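You operate a simulated robot arm through the tools that you are given. There is no shell and no other tool. Be economical: measure what you need, move in short steps, check, and stop when the job is done.

The job below is to be done with a simulated robot arm. You get a single attempt, and the scene is never put back.

JOB
Mark a line round the wide tube where the blue card says, then lift the marker and brake the tube.

It is judged by the outcome, as a careful person would: the job done as asked, and still so three seconds after it is handed in. It fails if anything else is knocked over, pushed out of place, dropped, spilled or broken.

ROBOT AND FRAMES
A 5-joint arm with a two-finger parallel gripper on a trunk, on a base that drives. Base frame: it is fixed to the floor where the robot stands at the start and does not move with it; the origin is under the middle of the robot, x ahead of it, y to its left, z up; the surface under the hand at the start is at about z = 0.9. Units: m, degrees, N and s.
It reaches about 1.134 m from its shoulder. Its first joint turns from -149.0 to 149.0 degrees. Places, roughly: blue card [0.9, 0.1, 0.9]; blue wheel [0.5, 0.9, 0.9]; end stop [0.6, 1.5, 1]; green brake lever [0.6, 0.1, 0.9]; green wheel [0.5, 0.6, 0.9]; grey slider [0.5, -0.2, 0.9]; marker [0.6, -0.2, 1]; orange stop flap [0.8, 1.4, 1]; orange wheel [0.5, -0.5, 0.9]; white jaw [0.6, 2.1, 0.9]; yellow wheel [0.5, 0.2, 0.9]. Payload 1.57 kg.
The TCP is the grasp point between the finger pads, 0.03 m short of the fingertips. In the tool frame z runs along the fingers and y along their closing line. The gripper opens to 0.11 m. The fingers are 0.024 m wide and 0.012 m thick; the gripper's body (0.048 by 0.112 m) begins 0.078 m behind the TCP.
Orientation is that of the tool frame in the base frame, as [roll, pitch, yaw] about the fixed x, y, z axes, in that order (R = Rz(yaw) Ry(pitch) Rx(roll)). With the fingers straight down and closing along the base's y, the tool's x points along the base's -x, its y along +y and its z along -z.

CONTROLS
- The arm moves only by the tool jog_arm. Its argument "steps" is a list of rows, each a list of 7 numbers: the turn, a rotation vector about the tool's x, y, z in units of 8 degrees (1.0 is 8 degrees), then the shift along the tool's x, y, z in units of 20 mm (1.0 is 20 mm), then the closure, from 0 (fully open) to 1 (shut). In form: [[ax, ay, az, tx, ty, tz, hand], ...]. A call has 1 to 12 rows; each row shifts and turns the commanded pose from where the row before left it, along the tool's axes as they then stand. A call with a number of a shift or a turn outside -1 to 1 is refused whole. A row lasts 0.2 s, in which the tool goes at most 0.05 m and 8.6 degrees; a call with a longer step from one row to the next is refused whole, and so is a gripper value outside its range. Where a pose cannot be reached the arm comes as near as it can. A force on the tool above 90 N (or 10 N above the force at the start of the call, whichever is more), or a blocked arm, ends the call early, and 0.2 s more pass. Each finger travels about 0.072 m/s and halts on what it meets, pressing with about 38 N; the grip force reading is that of the motor and also rises with nothing between the fingers. The clock runs only during rows and for 0.2 s after the last one: add rows that do not move to give the fingers time. It gives the time, the measured TCP pose, the force on the tool (base axes), the opening and the grip force at its end, in the units of the frame above (readings bear some noise), with the torque about the TCP (base axes, N m) and any sound that the robot's microphone picked up.
- Cameras (640 x 400 px; columns grow to the right, rows downward): "scene" is now at [0.0203, 0.2107, 1.8752]; the picture's right is [0.04, -1.00, 0.00], its down [-0.79, -0.03, -0.61] and it looks along [0.61, 0.02, -0.79] (base axes); focal length 285 px, centre (320, 200). "wrist" rides on the gripper at [0.07, 0.016, -0.141] in the tool frame; the picture's right is [-0.23, 0.97, 0.00], its down [-0.86, -0.20, -0.48] and it looks along [-0.47, -0.11, 0.88] (tool axes); focal length 222 px, centre (320, 200). There is no depth. A picture from a camera that has moved, and an enlarged one, comes with that camera's place and axes in the base frame and with its lens. The place of the scene camera against the robot may be out by one fixed shift of up to 0.025 m in any direction.
- get_image(camera): a new picture of that camera. No time passes.
- lift_body(by): slides the trunk up (or, below 0, down) by that many m; the arm and the scene camera ride with it, the base frame stays. It gives what a move gives, with no picture.
- steer(legs): drives the robot by 1 to 6 legs, each [ahead, turn to the left] in m and degrees, along the robot's own axes; the way and the turn of a leg run together, so that a leg with both is an arc; at most 1.5 m and 180 degrees a leg. The arm and the cameras ride along, it lands a little off, and it stops where it bumps. It gives what a move gives.
- aim_head(pan, tilt): turns the head with the scene camera to pan (to the left, within 155 degrees either way) and tilt (down, from -29 to 69), counted from straight ahead of the robot. It gives what a move gives.
- inspect(camera, box): a new picture of the part [left, top, right, bottom] of that camera's present view, enlarged. No time passes.
- sign_off(): hands the job in; it is judged then, once.

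Work in short steps. Places have to be worked out from the pictures, the camera data and where the tool is seen: move nearer, look again, correct. Check each grasp and each placing, and mend what went wrong. You have 120 turns and 98 pictures in all, those below and enlarged ones among them. Open the gripper and draw the arm clear of the work before you hand the job in, unless the task says otherwise; then end with one line.

The tools are called after "Request:" as a command line: name --pt "numbers of a row" for each row, then --argument value for the rest, lists and objects as JSON in quotes. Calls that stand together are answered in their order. jog_arm: Moves the arm, as the interface text tells. Its arguments: {"type":"object","properties":{"steps":{"type":"array"}},"required":["steps"]} The other tools are called the same way: lift_body (by) slides the trunk up or down; steer (legs) drives the base; aim_head (pan, tilt) turns the head that bears the scene camera; get_image (camera) takes a picture; inspect (camera, box) takes an enlarged picture of a part of a camera's view; sign_off () hands the job in.

At the start:

```text
time_s: 0.0
tcp_pos: [0.6709, -0.0823, 1.1496]
tool_rot: [-180.0, 0.0, 179.3]
ft_force: [1.1, 0.6, 1.1]
ft_torque: [-0.03, 0.0, 0.01]
opening: 0.1099
grasp_force: 0.1
trunk travel left (down, up): [-0.883, 0.087]
robot x, y, heading: [0.0026, 0.0448, -0.0]
head pan, tilt: [2.1, 52.4]
```

scene: 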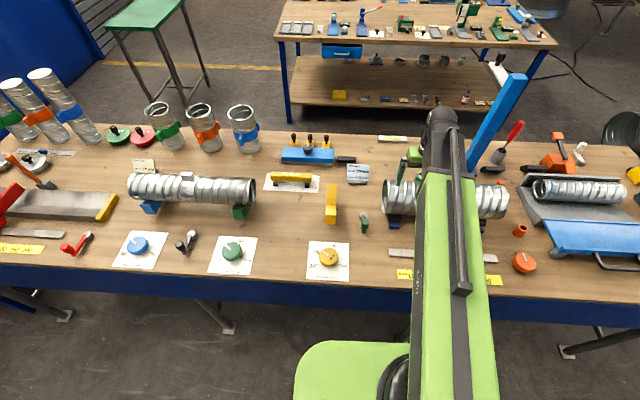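
wrist: 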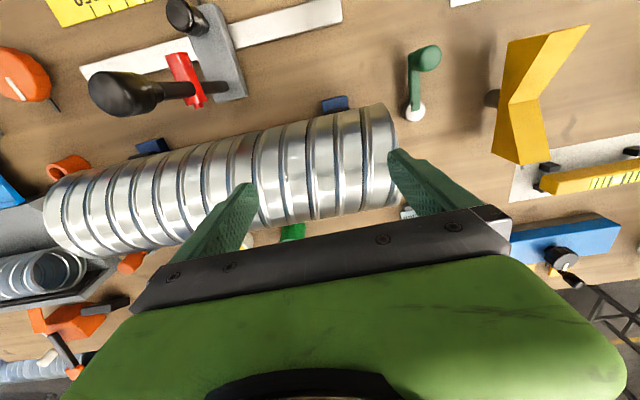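

I start by looking closer at the parts of the bench: the wide tube, the marker, the cards and the brake.

Request:
inspect --camera "scene" --box '[300, 120, 540, 290]'

Request:
inspect --camera "wrist" --box '[0, 0, 400, 250]'

Request:
inspect --camera "scene" --box '[80, 120, 350, 290]'

```text
2.35 times, centred on (420, 205) of scene
camera zoom: at [0.0203, 0.2107, 1.8752], right [0.04, -1.0, 0.0], down [-0.79, -0.03, -0.61], along [0.61, 0.02, -0.79], focal length 670 px, centre (85, 188)
```

zoom: 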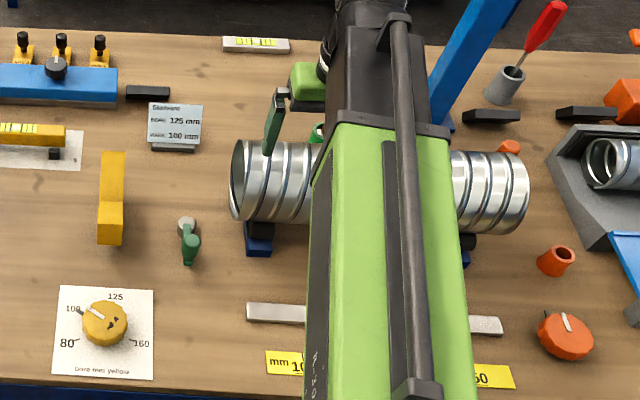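

```text
1.60 times, centred on (200, 125) of wrist
camera zoom: at [0.6017, -0.0655, 1.2916], right [0.24, 0.97, 0.0], down [0.85, -0.21, 0.48], along [0.46, -0.11, -0.88], focal length 355 px, centre (512, 320)
```

zoom: 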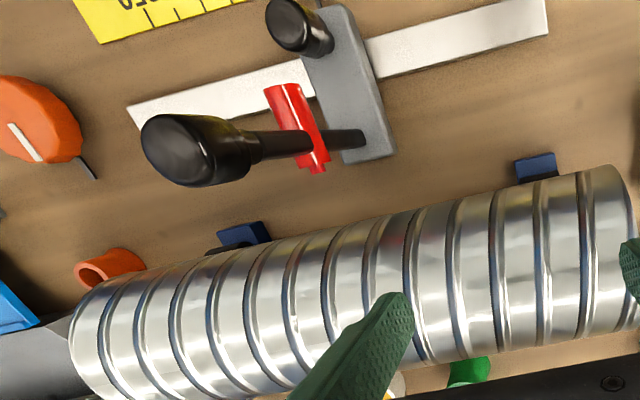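

```text
2.35 times, centred on (215, 205) of scene
camera zoom: at [0.0203, 0.2107, 1.8752], right [0.04, -1.0, 0.0], down [-0.79, -0.03, -0.61], along [0.61, 0.02, -0.79], focal length 670 px, centre (567, 188)
```

zoom: 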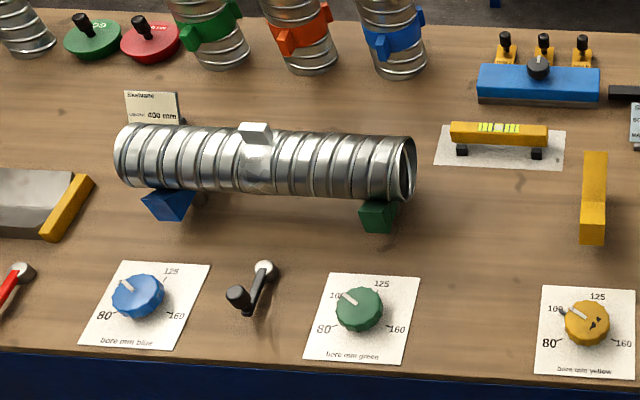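

The blue card is legible but small; enlarge it, plus the marker area.

Request:
inspect --camera "scene" --box '[335, 150, 385, 195]'

Request:
inspect --camera "scene" --box '[480, 120, 640, 290]'

Request:
jog_arm --pt "0 0 0 0 1 -1 0" --pt "0 0 0 0 1 -1 0" --pt "0 0 0 0 1 -1 0" --pt "0 0 0 0 1 -1 0" --pt "0 0 0 0 1 -1 0" --pt "0 0 0 0 1 0 0" --pt "0 0 0 0 1 0 0" --pt "0 0 0 0 1 0 0" --pt "0 0 0 0 1 0 0" --pt "0 0 0 0 1 0 0" --pt "0 0 0 0 1 0 0" --pt "0 0 0 0 1 0 0"

```text
8.89 times, centred on (360, 172) of scene
camera zoom: at [0.0203, 0.2107, 1.8752], right [0.04, -1.0, 0.0], down [-0.79, -0.03, -0.61], along [0.61, 0.02, -0.79], focal length 2530 px, centre (-36, 444)
```

zoom: 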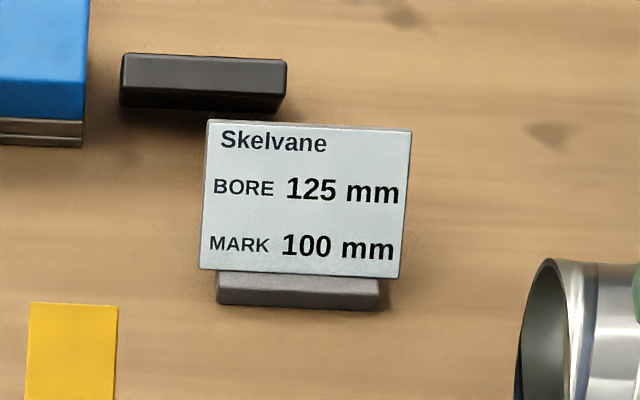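

```text
2.35 times, centred on (560, 205) of scene
camera zoom: at [0.0203, 0.2107, 1.8752], right [0.04, -1.0, 0.0], down [-0.79, -0.03, -0.61], along [0.61, 0.02, -0.79], focal length 670 px, centre (-245, 188)
```

zoom: 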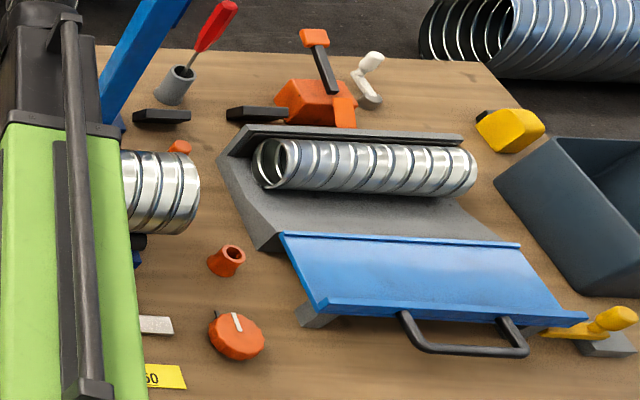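

```text
time_s: 2.6
tcp_pos: [0.6742, 0.1563, 1.1503]
tool_rot: [180.0, 0.0, 179.3]
ft_force: [-0.2, -0.2, 0.6]
ft_torque: [-0.03, -0.01, 0.02]
opening: 0.11
grasp_force: 0.0
out of reach, approached as far as the arm can: row 1, 2, 3, 4, 5
trunk travel left (down, up): [-0.883, 0.087]
robot x, y, heading: [0.0003, 0.0434, 0.3]
head pan, tilt: [2.1, 52.4]
```

The arm has moved aside; look at the wide tube station.

Request:
aim_head --pan -18 --tilt 52

Request:
get_image --camera "scene"

Request:
get_image --camera "wrist"

```text
time_s: 3.4
tcp_pos: [0.6737, 0.1566, 1.1502]
tool_rot: [180.0, 0.0, 179.2]
ft_force: [0.8, 0.0, 0.4]
ft_torque: [-0.03, 0.03, -0.02]
opening: 0.1099
grasp_force: 0.1
trunk travel left (down, up): [-0.883, 0.087]
robot x, y, heading: [0.0008, 0.0455, -0.1]
head pan, tilt: [-18.0, 52.0]
```

```text
90 pictures are left
camera scene: at [0.0172, 0.1849, 1.8757], right [-0.31, -0.95, 0.0], down [-0.75, 0.24, -0.62], along [0.59, -0.19, -0.79], focal length 285 px, centre (320, 200)
```

scene: 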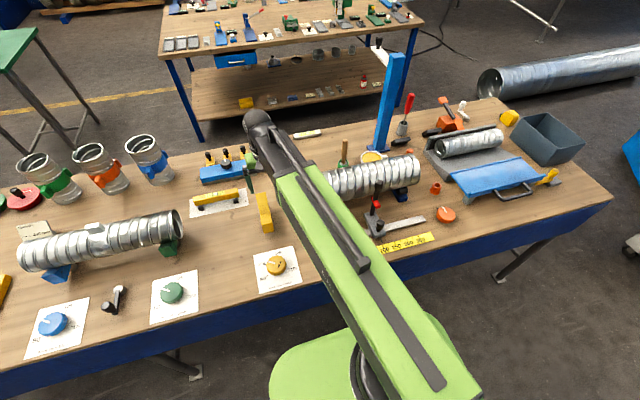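

```text
89 pictures are left
camera wrist: at [0.6052, 0.1745, 1.2916], right [0.24, 0.97, 0.0], down [0.85, -0.21, 0.48], along [0.46, -0.11, -0.88], focal length 222 px, centre (320, 200)
```

wrist: 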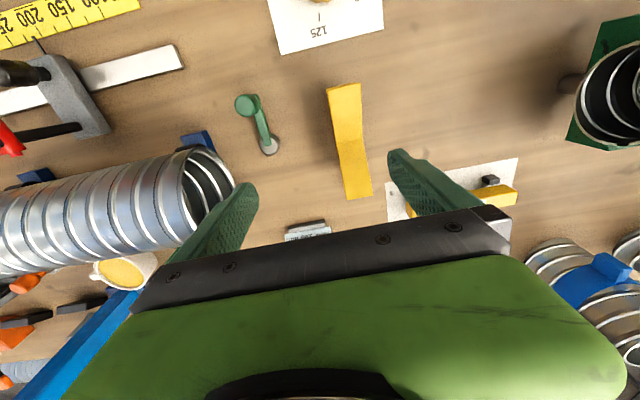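

The upper arm still hides the station; swing further left.

Request:
jog_arm --pt "0 0 0 1 1 0 0" --pt "0 0 0 1 1 0 0" --pt "0 0 0 1 1 0 0" --pt "0 0 0 1 1 0 0" --pt "0 0 0 1 1 0 0" --pt "0 0 0 1 1 0 0" --pt "0 0 0 1 1 0 0" --pt "0 0 0 1 1 0 0" --pt "0 0 0 1 1 0 0" --pt "0 0 0 1 1 0 0" --pt "0 0 0 1 1 0 0" --pt "0 0 0 1 1 0 0"

Request:
aim_head --pan -25 --tilt 48

Request:
get_image --camera "scene"

```text
time_s: 6.0
tcp_pos: [0.4365, 0.3996, 1.1493]
tool_rot: [179.9, 0.0, 179.2]
ft_force: [0.1, 0.2, -0.1]
ft_torque: [0.01, 0.02, -0.04]
opening: 0.1098
grasp_force: 0.0
trunk travel left (down, up): [-0.883, 0.087]
robot x, y, heading: [0.003, 0.0434, 0.1]
head pan, tilt: [-18.0, 52.0]
```

```text
time_s: 6.7
tcp_pos: [0.4378, 0.3991, 1.1503]
tool_rot: [-180.0, 0.0, 179.3]
ft_force: [-0.2, -0.5, 0.2]
ft_torque: [0.0, -0.02, 0.01]
opening: 0.1098
grasp_force: 0.0
trunk travel left (down, up): [-0.883, 0.087]
robot x, y, heading: [-0.0007, 0.0431, -0.2]
head pan, tilt: [-25.0, 48.0]
```

```text
88 pictures are left
camera scene: at [0.017, 0.1749, 1.8811], right [-0.42, -0.91, 0.0], down [-0.67, 0.31, -0.67], along [0.61, -0.28, -0.74], focal length 285 px, centre (320, 200)
```

scene: 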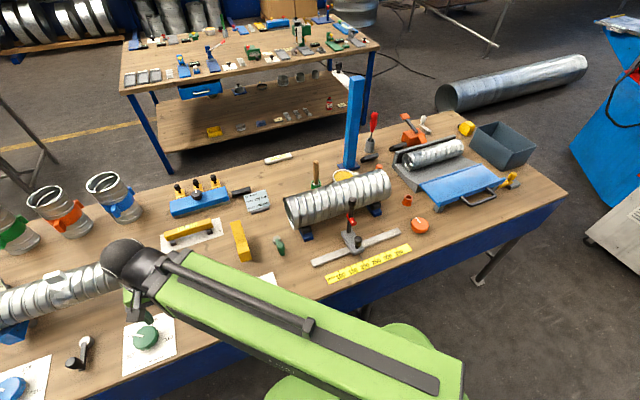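

Now the station is clear; enlarge it.

Request:
inspect --camera "scene" --box '[270, 150, 450, 290]'

Request:
inspect --camera "scene" --box '[300, 180, 420, 285]'

Request:
inspect --camera "scene" --box '[225, 160, 345, 265]'

```text
2.86 times, centred on (360, 220) of scene
camera zoom: at [0.017, 0.1749, 1.8811], right [-0.42, -0.91, 0.0], down [-0.67, 0.31, -0.67], along [0.61, -0.28, -0.74], focal length 813 px, centre (206, 143)
```

zoom: 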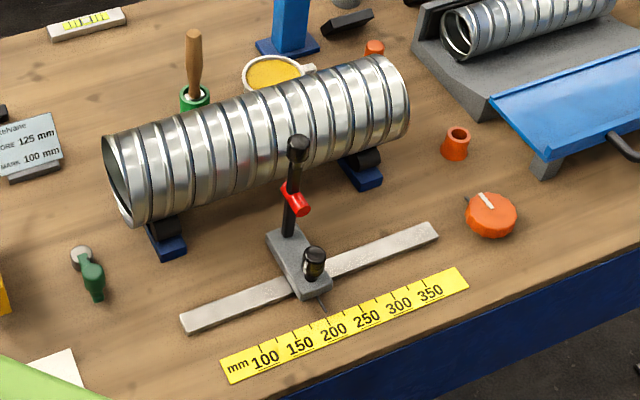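

```text
3.81 times, centred on (360, 232) of scene
camera zoom: at [0.017, 0.1749, 1.8811], right [-0.42, -0.91, 0.0], down [-0.67, 0.31, -0.67], along [0.61, -0.28, -0.74], focal length 1084 px, centre (168, 76)
```

zoom: 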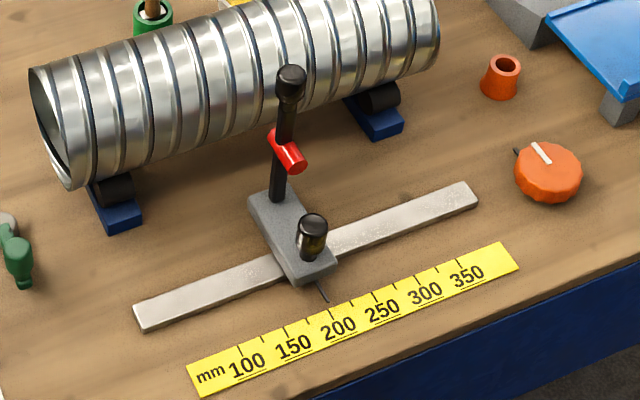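

```text
3.81 times, centred on (285, 212) of scene
camera zoom: at [0.017, 0.1749, 1.8811], right [-0.42, -0.91, 0.0], down [-0.67, 0.31, -0.67], along [0.61, -0.28, -0.74], focal length 1084 px, centre (453, 152)
```

zoom: 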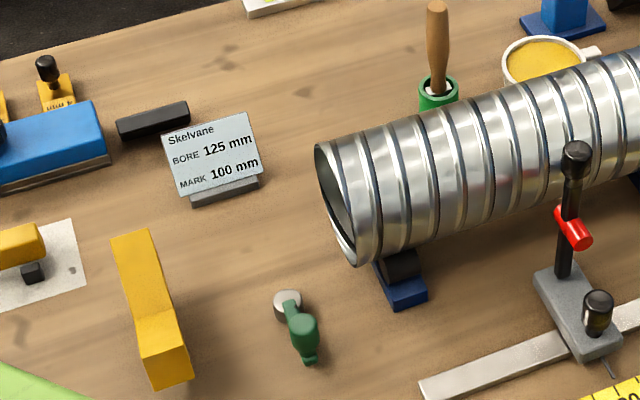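

Pointer on the grey slider reads about 200 mm; the card wants 100 (towards +y, and scale zero matches the tube's left end). I bring the hand at safe height over the slider's knob at about (0.52, -0.22).

Request:
jog_arm --pt "0 0 0 0 -1 0 0" --pt "0 0 0 0 -1 0 0" --pt "0 0 0 0 -1 0 0" --pt "0 0 0 0 -1 0 0" --pt "0 0 0 0 -1 0 0" --pt "0 0 0 0 -1 0 0" --pt "0 0 0 0 -1 0 0" --pt "0 0 0 0 -1 0 0" --pt "0 0 0 0 -1 0 0" --pt "0 0 0 0 -1 0 0" --pt "0 0 0 0 -1 0 0" --pt "0 0 0 0 -1 0 0"

Request:
jog_arm --pt "0 0 0 0 -1 0 0" --pt "0 0 0 0 -1 0 0" --pt "0 0 0 0 -1 0 0" --pt "0 0 0 0 -1 0 0" --pt "0 0 0 0 -1 0 0" --pt "0 0 0 0 -1 0 0" --pt "0 0 0 0 -1 0 0" --pt "0 0 0 0 -1 0 0" --pt "0 0 0 0 -1 0 0" --pt "0 0 0 0 -1 0 0" --pt "0 0 0 0 -1 0 0" --pt "0 0 0 0 -1 0 0"

Request:
get_image --camera "wrist"

```text
time_s: 9.3
tcp_pos: [0.5407, 0.2268, 1.1499]
tool_rot: [-180.0, -0.1, 179.4]
ft_force: [-0.1, -0.4, 0.6]
ft_torque: [0.05, 0.02, 0.0]
opening: 0.11
grasp_force: 0.2
out of reach, approached as far as the arm can: row 1, 2, 3, 4, 5, 6, 7, 8, 9, 10, 11, 12
trunk travel left (down, up): [-0.883, 0.087]
robot x, y, heading: [0.0044, 0.0401, 0.2]
head pan, tilt: [-25.0, 48.0]
```

```text
time_s: 11.9
tcp_pos: [0.5738, -0.0058, 1.1501]
tool_rot: [-179.9, -0.1, 179.3]
ft_force: [0.1, -0.5, 0.4]
ft_torque: [0.02, 0.0, 0.03]
opening: 0.1101
grasp_force: 0.1
out of reach, approached as far as the arm can: row 1, 2, 3, 4, 5, 6, 9
trunk travel left (down, up): [-0.883, 0.087]
robot x, y, heading: [-0.0012, 0.0418, 0.0]
head pan, tilt: [-25.0, 48.0]
```

```text
84 pictures are left
camera wrist: at [0.5049, 0.0124, 1.2915], right [0.24, 0.97, 0.0], down [0.85, -0.21, 0.48], along [0.46, -0.11, -0.88], focal length 222 px, centre (320, 200)
```

wrist: 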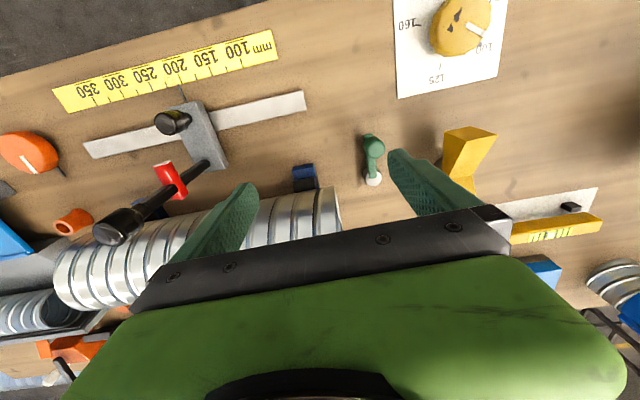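

The arm is at its minimum reach here, so I back the base off 0.15 m for room.

Request:
steer --legs '[[-0.15, 0]]'

Request:
aim_head --pan -15 --tilt 42

Request:
get_image --camera "wrist"

Request:
get_image --camera "scene"

```text
time_s: 13.3
tcp_pos: [0.4203, -0.0057, 1.151]
tool_rot: [180.0, 0.1, 179.2]
ft_force: [-0.5, -0.4, -0.2]
ft_torque: [0.05, -0.03, 0.02]
opening: 0.11
grasp_force: 0.2
trunk travel left (down, up): [-0.883, 0.087]
robot x, y, heading: [-0.1509, 0.0424, 0.1]
head pan, tilt: [-25.0, 48.0]
```

```text
time_s: 14.0
tcp_pos: [0.4218, -0.0065, 1.1495]
tool_rot: [180.0, 0.0, 179.2]
ft_force: [-0.1, -0.6, 0.0]
ft_torque: [0.0, -0.01, -0.02]
opening: 0.11
grasp_force: 0.1
trunk travel left (down, up): [-0.883, 0.087]
robot x, y, heading: [-0.1495, 0.0439, -0.1]
head pan, tilt: [-15.0, 42.0]
```

```text
83 pictures are left
camera wrist: at [0.353, 0.0119, 1.2916], right [0.24, 0.97, 0.0], down [0.85, -0.21, 0.48], along [0.46, -0.12, -0.88], focal length 222 px, centre (320, 200)
```

wrist: 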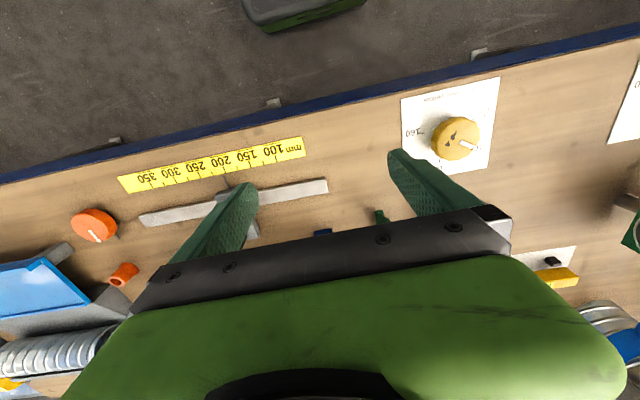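

```text
82 pictures are left
camera scene: at [-0.1253, 0.1861, 1.8896], right [-0.26, -0.97, 0.0], down [-0.65, 0.17, -0.74], along [0.72, -0.19, -0.67], focal length 285 px, centre (320, 200)
```

scene: 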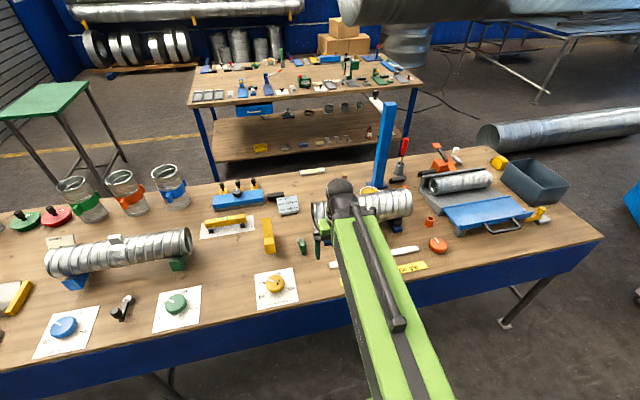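

Move over the knob: +0.10 in x, -0.21 in y.

Request:
jog_arm --pt "0 0 0 0 -1 0 0" --pt "0 0 0 0 -1 0 0" --pt "0 0 0 0 -1 0 0" --pt "0 0 0 0 -1 0 0" --pt "0 0 0 0 -1 0 0" --pt "0 0 0 0 -1 0 0" --pt "0 0 0 -0.5 -1 0 0" --pt "0 0 0 -0.5 -1 0 0" --pt "0 0 0 -1 -1 0 0" --pt "0 0 0 -1 -1 0 0" --pt "0 0 0 -1 -0.6 0 0"

Request:
get_image --camera "wrist"

Request:
get_image --camera "scene"

```text
time_s: 16.4
tcp_pos: [0.5003, -0.219, 1.1495]
tool_rot: [180.0, 0.0, 179.2]
ft_force: [-0.2, -0.1, -1.1]
ft_torque: [0.0, 0.02, -0.01]
opening: 0.1098
grasp_force: 0.1
trunk travel left (down, up): [-0.883, 0.087]
robot x, y, heading: [-0.1468, 0.0403, -0.0]
head pan, tilt: [-15.0, 42.0]
```

```text
81 pictures are left
camera wrist: at [0.431, -0.2017, 1.2914], right [0.24, 0.97, 0.0], down [0.85, -0.21, 0.48], along [0.46, -0.12, -0.88], focal length 222 px, centre (320, 200)
```

wrist: 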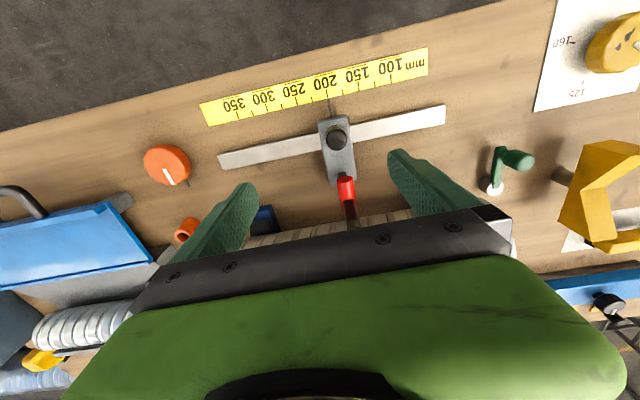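

```text
80 pictures are left
camera scene: at [-0.1245, 0.186, 1.8896], right [-0.26, -0.97, 0.0], down [-0.65, 0.17, -0.74], along [0.72, -0.19, -0.67], focal length 285 px, centre (320, 200)
```

scene: 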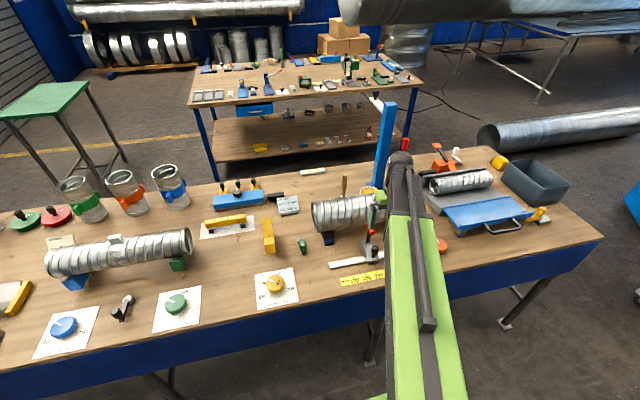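

Enlarge the wrist view of the slider and orange wheel.

Request:
inspect --camera "wrist" --box '[190, 40, 440, 240]'

Request:
inspect --camera "wrist" --box '[280, 60, 400, 150]'

```text
2.00 times, centred on (315, 140) of wrist
camera zoom: at [0.431, -0.2017, 1.2914], right [0.24, 0.97, 0.0], down [0.85, -0.21, 0.48], along [0.46, -0.12, -0.88], focal length 444 px, centre (330, 320)
```

zoom: 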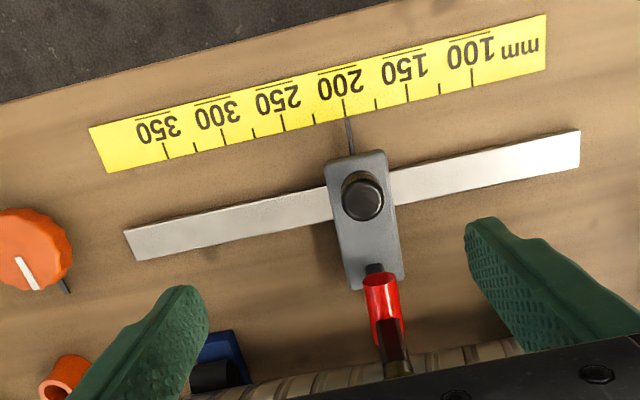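

```text
4.44 times, centred on (340, 105) of wrist
camera zoom: at [0.431, -0.2017, 1.2914], right [0.24, 0.97, 0.0], down [0.85, -0.21, 0.48], along [0.46, -0.12, -0.88], focal length 987 px, centre (231, 622)
```

zoom: 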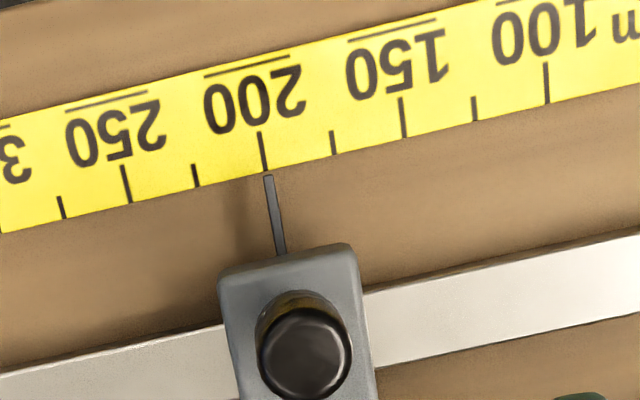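

Pointer sits on 200. I lower over the knob at about (0.508, -0.199) with open fingers, stopping above the block top to check.

Request:
jog_arm --pt "0 0 0 -0.2 0.5 1 0" --pt "0 0 0 -0.2 0.5 1 0" --pt "0 0 0 0 0 1 0" --pt "0 0 0 0 0 1 0" --pt "0 0 0 0 0 1 0" --pt "0 0 0 0 0 1 0" --pt "0 0 0 0 0 1 0" --pt "0 0 0 0 0 1 0"

Request:
get_image --camera "wrist"

Request:
inspect --camera "scene" --box '[290, 170, 450, 300]'

```text
time_s: 18.2
tcp_pos: [0.5071, -0.199, 1.1493]
tool_rot: [-180.0, 0.0, 179.2]
ft_force: [1.1, -0.6, -0.2]
ft_torque: [-0.02, 0.03, 0.0]
opening: 0.1099
grasp_force: 0.0
out of reach, approached as far as the arm can: row 1, 2, 3, 4, 5, 6, 7, 8
trunk travel left (down, up): [-0.883, 0.087]
robot x, y, heading: [-0.1504, 0.0472, -0.1]
head pan, tilt: [-15.0, 42.0]
```

```text
77 pictures are left
camera wrist: at [0.4384, -0.1805, 1.2916], right [0.24, 0.97, 0.0], down [0.85, -0.21, 0.48], along [0.46, -0.12, -0.88], focal length 222 px, centre (320, 200)
```

wrist: 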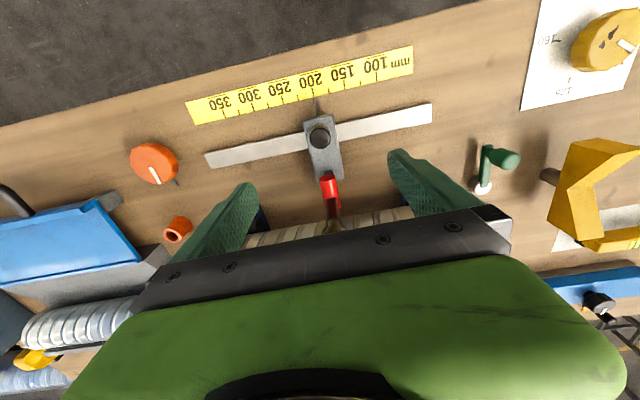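

```text
3.08 times, centred on (370, 235) of scene
camera zoom: at [-0.1251, 0.1862, 1.8896], right [-0.26, -0.97, 0.0], down [-0.65, 0.17, -0.74], along [0.72, -0.19, -0.67], focal length 876 px, centre (166, 92)
```

zoom: 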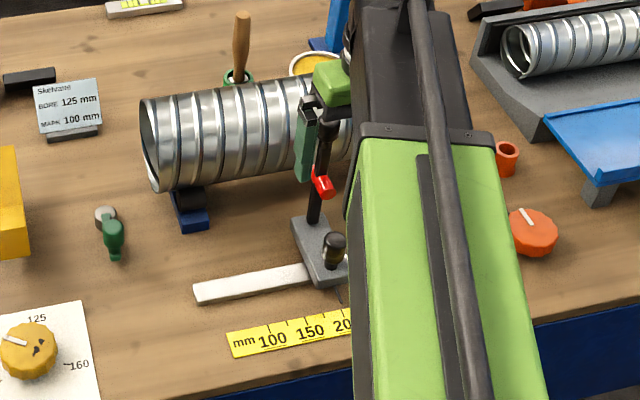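

The arm would not lower with the tool upright, so I use the trunk: down 0.12 first, then look.

Request:
lift_body --by -0.12

Request:
get_image --camera "wrist"

Request:
inspect --camera "scene" --box '[290, 150, 450, 280]'

```text
time_s: 19.7
tcp_pos: [0.5075, -0.1993, 1.0302]
tool_rot: [179.9, 0.0, 179.2]
ft_force: [0.4, -0.1, 0.0]
ft_torque: [-0.01, -0.03, 0.0]
opening: 0.1101
grasp_force: 0.0
trunk travel left (down, up): [-0.763, 0.207]
robot x, y, heading: [-0.1501, 0.0425, -0.2]
head pan, tilt: [-15.0, 42.0]
```

```text
75 pictures are left
camera wrist: at [0.4384, -0.1805, 1.1716], right [0.24, 0.97, 0.0], down [0.85, -0.21, 0.48], along [0.46, -0.12, -0.88], focal length 222 px, centre (320, 200)
```

wrist: 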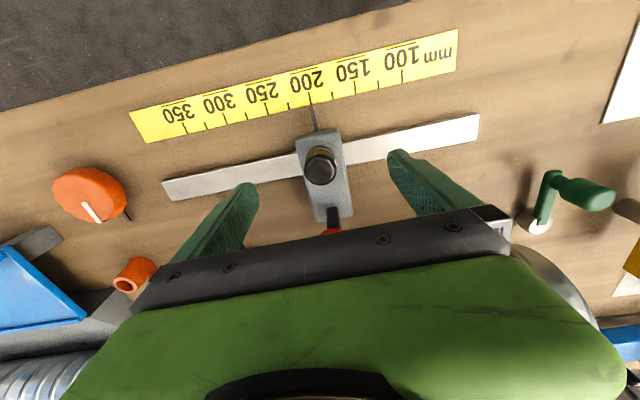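

```text
3.08 times, centred on (370, 215) of scene
camera zoom: at [-0.1251, 0.1862, 1.7697], right [-0.26, -0.97, 0.0], down [-0.65, 0.17, -0.74], along [0.72, -0.19, -0.67], focal length 876 px, centre (166, 154)
```

zoom: 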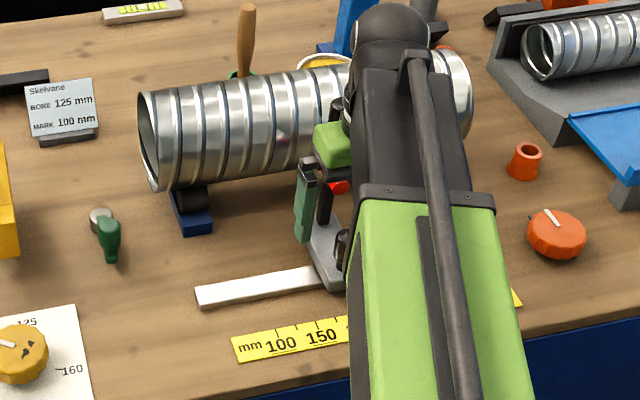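

Triangulated from the two views: knob at about (0.513, -0.201), top z≈0.954. Nudge +5 mm in x and lower 0.067.

Request:
jog_arm --pt "0 0 0 -0.25 -0.07 0 0"

Request:
lift_body --by -0.067

Request:
get_image --camera "wrist"

```text
time_s: 20.1
tcp_pos: [0.5129, -0.1996, 1.0311]
tool_rot: [180.0, 0.0, 179.2]
ft_force: [-0.3, -0.2, -0.5]
ft_torque: [0.01, -0.02, -0.03]
opening: 0.1102
grasp_force: 0.1
trunk travel left (down, up): [-0.763, 0.207]
robot x, y, heading: [-0.1486, 0.041, -0.2]
head pan, tilt: [-15.0, 42.0]
```

```text
time_s: 21.2
tcp_pos: [0.512, -0.1999, 0.9624]
tool_rot: [-179.9, 0.0, 179.2]
ft_force: [1.0, 0.2, -0.9]
ft_torque: [0.01, 0.0, 0.01]
opening: 0.1096
grasp_force: 0.1
trunk travel left (down, up): [-0.696, 0.274]
robot x, y, heading: [-0.1533, 0.043, 0.0]
head pan, tilt: [-15.0, 42.0]
```

```text
73 pictures are left
camera wrist: at [0.4433, -0.1821, 1.1046], right [0.24, 0.97, 0.0], down [0.85, -0.21, 0.48], along [0.46, -0.12, -0.88], focal length 222 px, centre (320, 200)
```

wrist: 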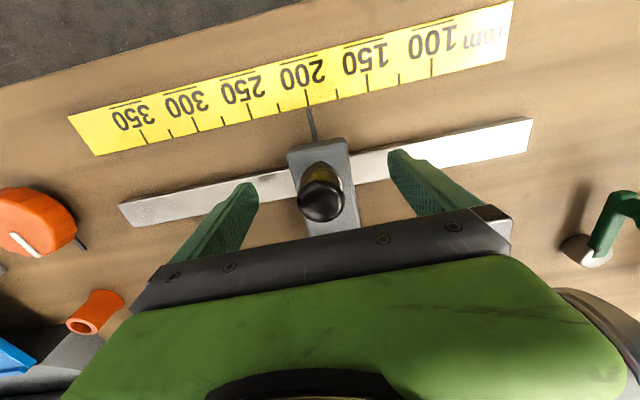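

The knob is between the fingers; close on it.

Request:
jog_arm --pt "0 0 0 0 0 0 0.5" --pt "0 0 0 0 0 0 1" --pt "0 0 0 0 0 0 1" --pt "0 0 0 0 0 0 1" --pt "0 0 0 0 0 0 1" --pt "0 0 0 0 0 0 1"

Request:
get_image --camera "wrist"

```text
time_s: 22.6
tcp_pos: [0.5117, -0.1995, 0.9635]
tool_rot: [180.0, 0.0, 179.0]
ft_force: [-0.9, 2.1, -1.4]
ft_torque: [0.17, 0.14, -0.87]
opening: 0.0501
grasp_force: 45.4
trunk travel left (down, up): [-0.696, 0.274]
robot x, y, heading: [-0.1521, 0.0432, -0.0]
head pan, tilt: [-15.0, 42.0]
```

```text
72 pictures are left
camera wrist: at [0.4434, -0.182, 1.1046], right [0.24, 0.97, 0.0], down [0.85, -0.21, 0.48], along [0.46, -0.12, -0.88], focal length 222 px, centre (320, 200)
```

wrist: 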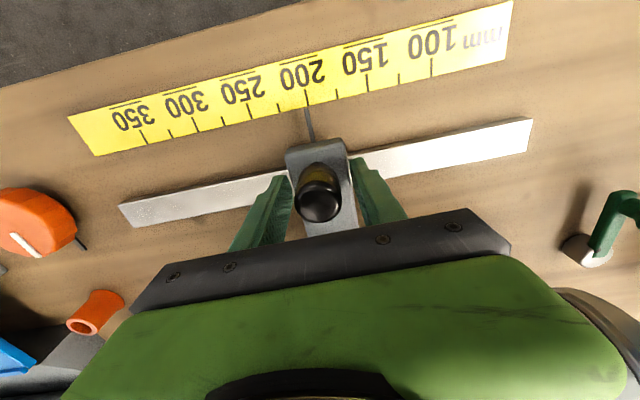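

The fingers hold the slider block (50 mm). Slide it +y 80 mm slowly, then check the pointer.

Request:
jog_arm --pt "0 0 0 0 0.5 0 1" --pt "0 0 0 0 0.5 0 1" --pt "0 0 0 0 0.5 0 1" --pt "0 0 0 0 0.5 0 1" --pt "0 0 0 0 0.5 0 1" --pt "0 0 0 0 0.5 0 1" --pt "0 0 0 0 0.5 0 1" --pt "0 0 0 0 0.5 0 1"

Request:
get_image --camera "wrist"

```text
time_s: 24.4
tcp_pos: [0.5146, -0.1197, 0.9622]
tool_rot: [-180.0, 0.0, 179.2]
ft_force: [2.1, -1.9, 1.1]
ft_torque: [-0.87, -1.08, -1.02]
opening: 0.05
grasp_force: 44.9
trunk travel left (down, up): [-0.696, 0.274]
robot x, y, heading: [-0.154, 0.0449, 0.0]
head pan, tilt: [-15.0, 42.0]
```

```text
71 pictures are left
camera wrist: at [0.4457, -0.1023, 1.1045], right [0.24, 0.97, 0.0], down [0.85, -0.21, 0.48], along [0.46, -0.12, -0.88], focal length 222 px, centre (320, 200)
```

wrist: 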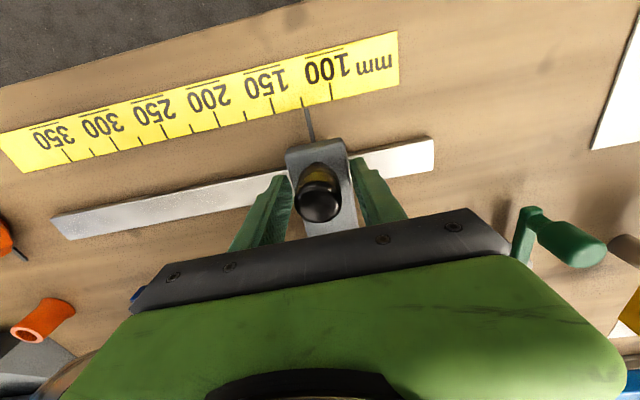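

Slides well, pointer near 120. Another 20 mm.

Request:
jog_arm --pt "0 0 0 0 0.5 0 1" --pt "0 0 0 0 0.5 0 1" --pt "0 0 0 0 0 0 1"

Request:
inspect --camera "wrist" --box '[240, 40, 400, 170]'

```text
time_s: 25.2
tcp_pos: [0.5144, -0.0999, 0.9628]
tool_rot: [180.0, 0.0, 179.3]
ft_force: [21.2, -2.4, 20.8]
ft_torque: [0.28, 0.05, -0.93]
opening: 0.0498
grasp_force: 45.0
trunk travel left (down, up): [-0.696, 0.274]
robot x, y, heading: [-0.1515, 0.0429, 0.0]
head pan, tilt: [-15.0, 42.0]
```

```text
3.08 times, centred on (320, 105) of wrist
camera zoom: at [0.4458, -0.0818, 1.1043], right [0.24, 0.97, 0.0], down [0.85, -0.21, 0.48], along [0.47, -0.12, -0.88], focal length 684 px, centre (320, 492)
```

zoom: 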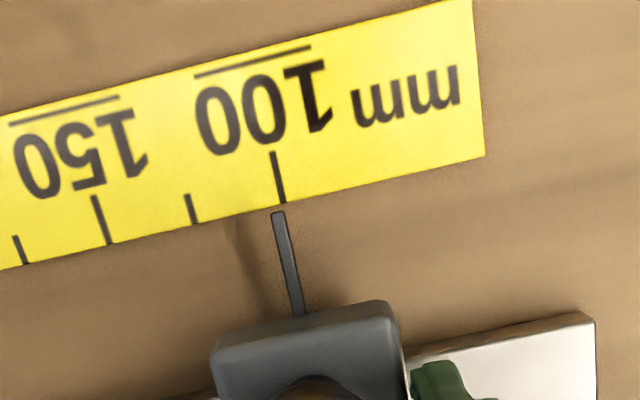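

Pointer is about 1–2 mm short of the 100 tick (part parallax); nudge 1.2 mm, then release and raise to check.

Request:
jog_arm --pt "0 0 0 0 0.06 0 1" --pt "0 0 0 0 0 0 1" --pt "0 0 0 0 0 0 0.3" --pt "0 0 0 0 0 0 0" --pt "0 0 0 0 0 0 0" --pt "0 0 0 0 0 0 0"

Request:
lift_body --by 0.19

Request:
get_image --camera "wrist"

Request:
inspect --camera "wrist" --box '[280, 60, 400, 150]'

```text
time_s: 26.6
tcp_pos: [0.513, -0.099, 0.9622]
tool_rot: [180.0, 0.0, 179.2]
ft_force: [0.3, 0.5, 0.2]
ft_torque: [0.0, 0.0, 0.01]
opening: 0.1101
grasp_force: 0.0
trunk travel left (down, up): [-0.696, 0.274]
robot x, y, heading: [-0.1522, 0.0412, -0.0]
head pan, tilt: [-15.0, 42.0]
```

```text
time_s: 28.6
tcp_pos: [0.5134, -0.0987, 1.1542]
tool_rot: [-180.0, 0.0, 179.2]
ft_force: [-0.5, -0.4, -0.1]
ft_torque: [-0.02, 0.01, 0.0]
opening: 0.1101
grasp_force: 0.0
trunk travel left (down, up): [-0.886, 0.084]
robot x, y, heading: [-0.1514, 0.0463, 0.1]
head pan, tilt: [-15.0, 42.0]
```

```text
69 pictures are left
camera wrist: at [0.4448, -0.0807, 1.2945], right [0.24, 0.97, 0.0], down [0.85, -0.21, 0.48], along [0.46, -0.12, -0.88], focal length 222 px, centre (320, 200)
```

wrist: 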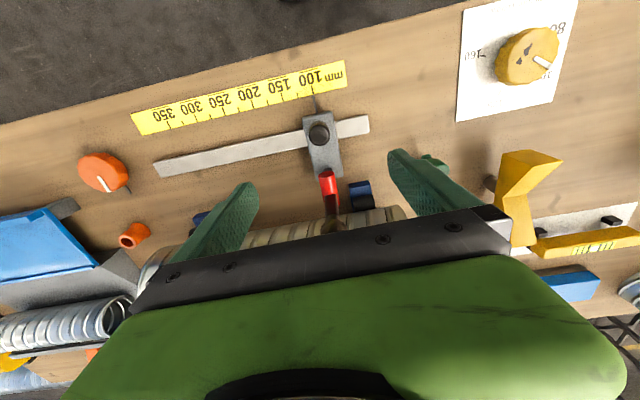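

```text
4.44 times, centred on (340, 105) of wrist
camera zoom: at [0.4448, -0.0807, 1.2945], right [0.24, 0.97, 0.0], down [0.85, -0.21, 0.48], along [0.46, -0.12, -0.88], focal length 987 px, centre (231, 622)
```

zoom: 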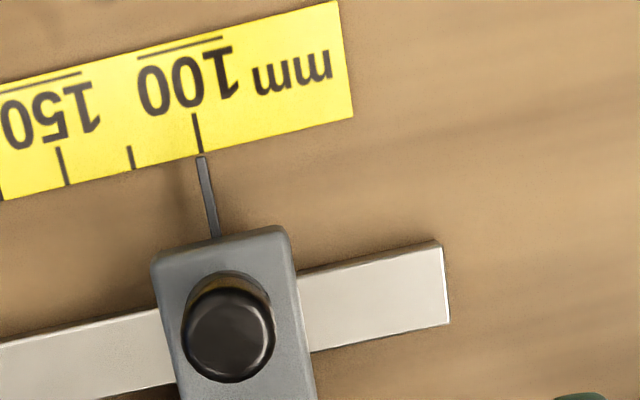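

Slider reads 100. Now see how the marker lever is set up from the scene camera.

Request:
jog_arm --pt "0 0 0 0.5 -1 0 0" --pt "0 0 0 0.5 -1 0 0" --pt "0 0 0 0.5 -1 0 0" --pt "0 0 0 0 -1 0 0" --pt "0 0 0 0 -1 0 0" --pt "0 0 0 0 -1 0 0" --pt "0 0 0 0 -1 0 0" --pt "0 0 0 0 -1 0 0" --pt "0 0 0 0 -1 0 0"

Request:
inspect --camera "scene" --box '[290, 170, 450, 300]'

Request:
get_image --camera "wrist"

```text
time_s: 30.6
tcp_pos: [0.4818, -0.2787, 1.1532]
tool_rot: [-179.9, 0.0, 179.2]
ft_force: [-0.7, 0.2, -0.3]
ft_torque: [-0.03, 0.04, 0.0]
opening: 0.1102
grasp_force: 0.1
trunk travel left (down, up): [-0.886, 0.084]
robot x, y, heading: [-0.1487, 0.0438, 0.1]
head pan, tilt: [-15.0, 42.0]
```

```text
3.08 times, centred on (370, 235) of scene
camera zoom: at [-0.1252, 0.1857, 1.8927], right [-0.26, -0.97, 0.0], down [-0.65, 0.17, -0.74], along [0.72, -0.19, -0.67], focal length 876 px, centre (166, 92)
```

zoom: 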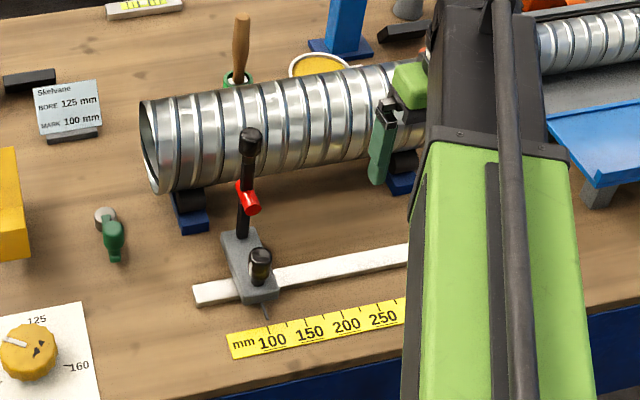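

```text
66 pictures are left
camera wrist: at [0.4125, -0.261, 1.2945], right [0.24, 0.97, 0.0], down [0.85, -0.21, 0.48], along [0.46, -0.12, -0.88], focal length 222 px, centre (320, 200)
```

wrist: 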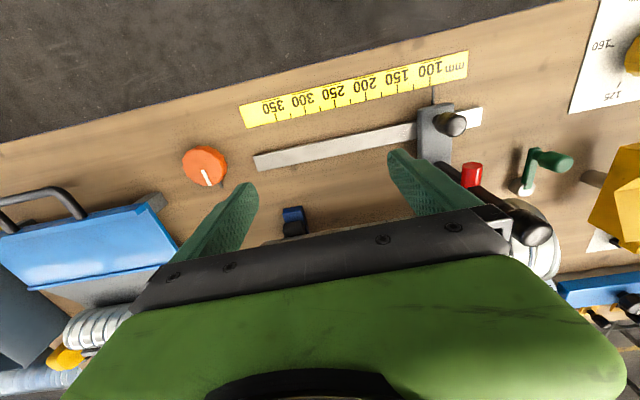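

Ball of the marker lever is about (0.575, -0.105, 1.135); the lever leans back a little from a base at x≈0.60. I shut the fingers, come in behind it (robot side) and then push it towards the tube.

Request:
jog_arm --pt "0 0 0 0 1 0 1" --pt "0 0 0 0 1 0 1" --pt "0 0 0 0 1 0 1" --pt "0 0 0 0 1 0 1" --pt "0 0 0 0 1 0 1" --pt "0 0 0 0 1 0 1" --pt "0 0 0 0 1 0 1" --pt "0 0 0 0 1 0 1" --pt "0 0 0 0 0.7 0 1"

Request:
lift_body --by -0.03

Request:
jog_arm --pt "0 0 0 -1 0 0 1" --pt "0 0 0 -1 0 0 1"

Request:
inspect --camera "scene" --box '[290, 160, 450, 290]'

Request:
get_image --camera "wrist"

```text
time_s: 32.6
tcp_pos: [0.4813, -0.1027, 1.1521]
tool_rot: [180.0, -0.1, 179.2]
ft_force: [-0.1, 0.2, 0.9]
ft_torque: [-0.01, 0.01, 0.0]
opening: 0.0001
grasp_force: 20.9
trunk travel left (down, up): [-0.886, 0.084]
robot x, y, heading: [-0.1462, 0.046, -0.3]
head pan, tilt: [-15.0, 42.0]
```

```text
time_s: 33.4
tcp_pos: [0.4823, -0.103, 1.1234]
tool_rot: [-179.9, 0.0, 179.2]
ft_force: [0.2, -0.1, 0.7]
ft_torque: [-0.01, -0.01, 0.0]
opening: 0.0001
grasp_force: 21.2
trunk travel left (down, up): [-0.856, 0.114]
robot x, y, heading: [-0.1529, 0.0421, -0.1]
head pan, tilt: [-15.0, 42.0]
```

```text
time_s: 34.0
tcp_pos: [0.5224, -0.1048, 1.1229]
tool_rot: [-180.0, 0.0, 179.2]
ft_force: [0.8, -0.5, -0.3]
ft_torque: [0.01, 0.0, 0.04]
opening: 0.0
grasp_force: 21.3
trunk travel left (down, up): [-0.856, 0.114]
robot x, y, heading: [-0.1529, 0.0427, -0.1]
head pan, tilt: [-15.0, 42.0]
```

```text
3.08 times, centred on (370, 225) of scene
camera zoom: at [-0.1248, 0.1862, 1.8626], right [-0.26, -0.97, 0.0], down [-0.65, 0.17, -0.74], along [0.72, -0.19, -0.67], focal length 876 px, centre (166, 123)
```

zoom: 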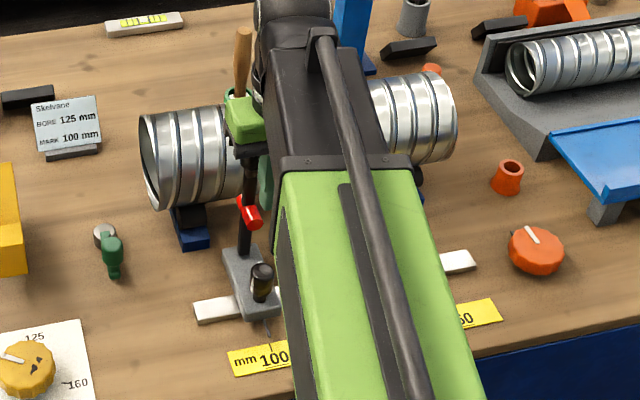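

```text
64 pictures are left
camera wrist: at [0.4534, -0.0862, 1.2645], right [0.24, 0.97, 0.0], down [0.85, -0.21, 0.48], along [0.46, -0.12, -0.88], focal length 222 px, centre (320, 200)
```

wrist: 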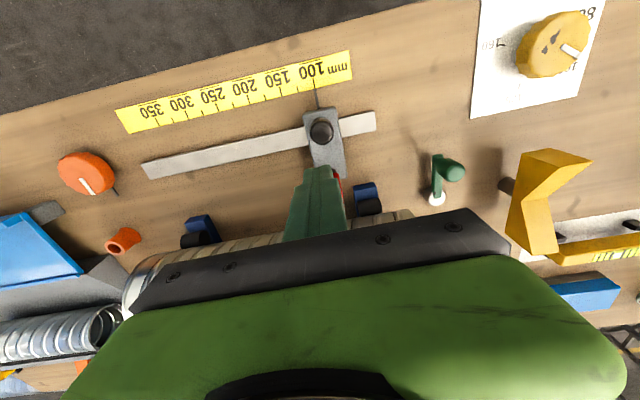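

Aligned behind the lever. Push +x in small steps.

Request:
jog_arm --pt "0 0 0 -0.5 0 0 1" --pt "0 0 0 -0.5 0 0 1" --pt "0 0 0 -0.5 0 0 1" --pt "0 0 0 -0.5 0 0 1"

Request:
jog_arm --pt "0 0 0 -0.5 0 0 1" --pt "0 0 0 -0.5 0 0 1"

Request:
get_image --camera "wrist"

Request:
inspect --camera "scene" --box '[290, 160, 450, 290]'

```text
time_s: 35.0
tcp_pos: [0.563, -0.1045, 1.1231]
tool_rot: [-180.0, 0.0, 179.2]
ft_force: [-0.5, 0.5, -0.8]
ft_torque: [0.0, 0.02, 0.0]
opening: 0.0
grasp_force: 21.6
trunk travel left (down, up): [-0.856, 0.114]
robot x, y, heading: [-0.1476, 0.0438, 0.2]
head pan, tilt: [-15.0, 42.0]
```

```text
time_s: 35.6
tcp_pos: [0.5834, -0.1043, 1.1224]
tool_rot: [180.0, 0.0, 179.2]
ft_force: [-0.2, -0.3, 0.5]
ft_torque: [0.0, -0.03, -0.01]
opening: 0.0
grasp_force: 21.6
trunk travel left (down, up): [-0.856, 0.114]
robot x, y, heading: [-0.1497, 0.045, -0.1]
head pan, tilt: [-15.0, 42.0]
```

```text
63 pictures are left
camera wrist: at [0.5141, -0.0859, 1.2645], right [0.24, 0.97, 0.0], down [0.85, -0.21, 0.48], along [0.46, -0.12, -0.88], focal length 222 px, centre (320, 200)
```

wrist: 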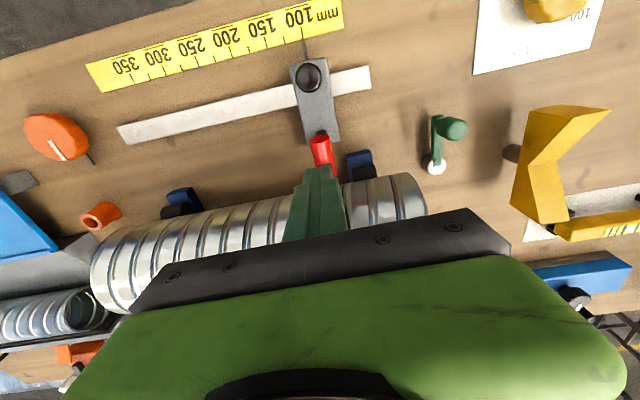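

```text
3.08 times, centred on (370, 225) of scene
camera zoom: at [-0.125, 0.1862, 1.8626], right [-0.26, -0.97, 0.0], down [-0.65, 0.17, -0.74], along [0.72, -0.19, -0.67], focal length 876 px, centre (166, 123)
```

zoom: 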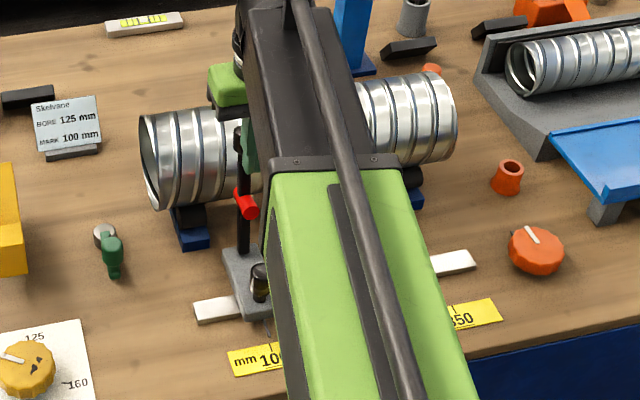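

No force felt yet; look closer at where finger and lever are.

Request:
inspect --camera "scene" --box '[335, 170, 385, 250]'

Request:
inspect --camera "wrist" --box '[260, 110, 400, 240]'

```text
5.00 times, centred on (360, 210) of scene
camera zoom: at [-0.125, 0.1862, 1.8626], right [-0.26, -0.97, 0.0], down [-0.65, 0.17, -0.74], along [0.72, -0.19, -0.67], focal length 1423 px, centre (120, 150)
```

zoom: 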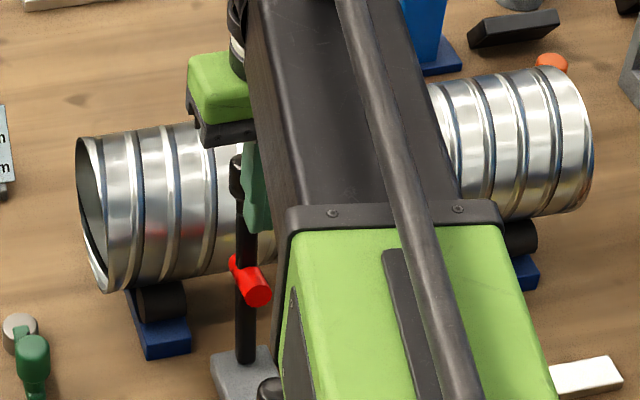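

```text
3.08 times, centred on (330, 175) of wrist
camera zoom: at [0.5141, -0.0859, 1.2645], right [0.24, 0.97, 0.0], down [0.85, -0.21, 0.48], along [0.46, -0.12, -0.88], focal length 684 px, centre (289, 277)
```

zoom: 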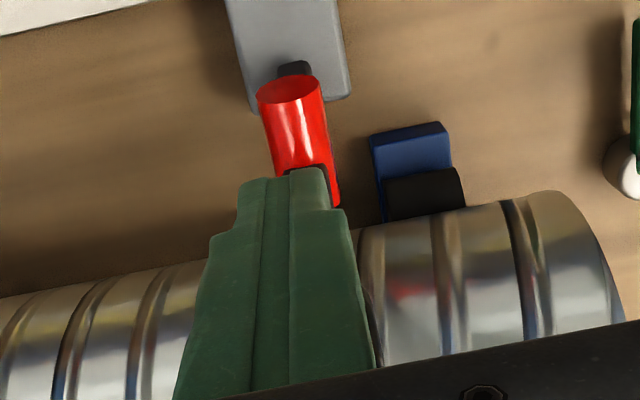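

The ball has moved to x≈0.62, so the lever is tipping freely. Keep pushing gently.

Request:
jog_arm --pt "0 0 0 -0.5 0 0 1" --pt "0 0 0 -0.5 0 0 1"

Request:
inspect --camera "scene" --box '[335, 170, 385, 250]'

Request:
inspect --camera "wrist" --box '[260, 60, 400, 220]'

```text
time_s: 36.2
tcp_pos: [0.603, -0.104, 1.1228]
tool_rot: [-180.0, 0.1, 179.2]
ft_force: [-0.4, -0.7, 0.2]
ft_torque: [-0.03, 0.02, 0.0]
opening: 0.0
grasp_force: 21.2
trunk travel left (down, up): [-0.856, 0.114]
robot x, y, heading: [-0.1513, 0.0466, -0.1]
head pan, tilt: [-15.0, 42.0]
```

```text
5.00 times, centred on (360, 210) of scene
camera zoom: at [-0.1249, 0.1862, 1.8626], right [-0.26, -0.97, 0.0], down [-0.65, 0.17, -0.74], along [0.72, -0.19, -0.67], focal length 1423 px, centre (120, 150)
```

zoom: 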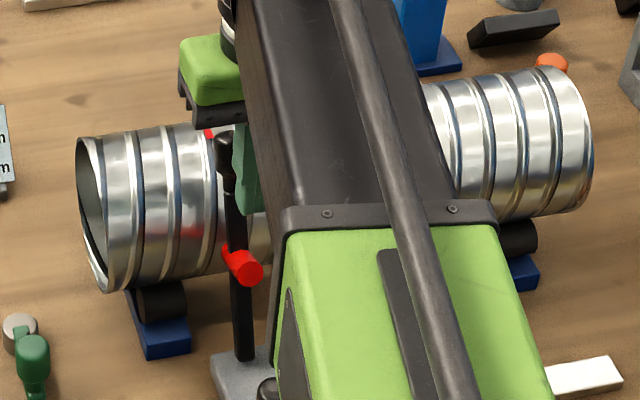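

```text
2.50 times, centred on (330, 140) of wrist
camera zoom: at [0.5338, -0.0859, 1.2645], right [0.24, 0.97, 0.0], down [0.85, -0.21, 0.48], along [0.46, -0.12, -0.88], focal length 555 px, centre (295, 350)
```

zoom: 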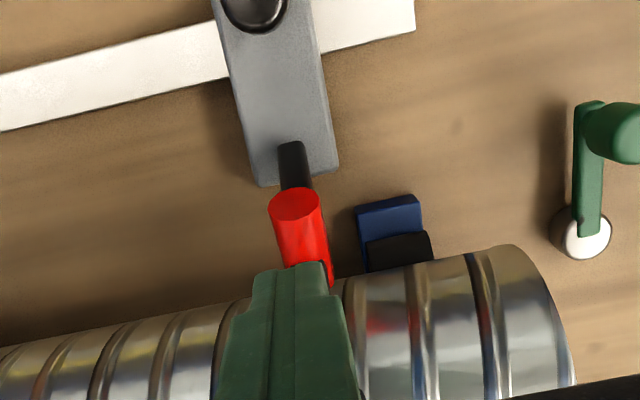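

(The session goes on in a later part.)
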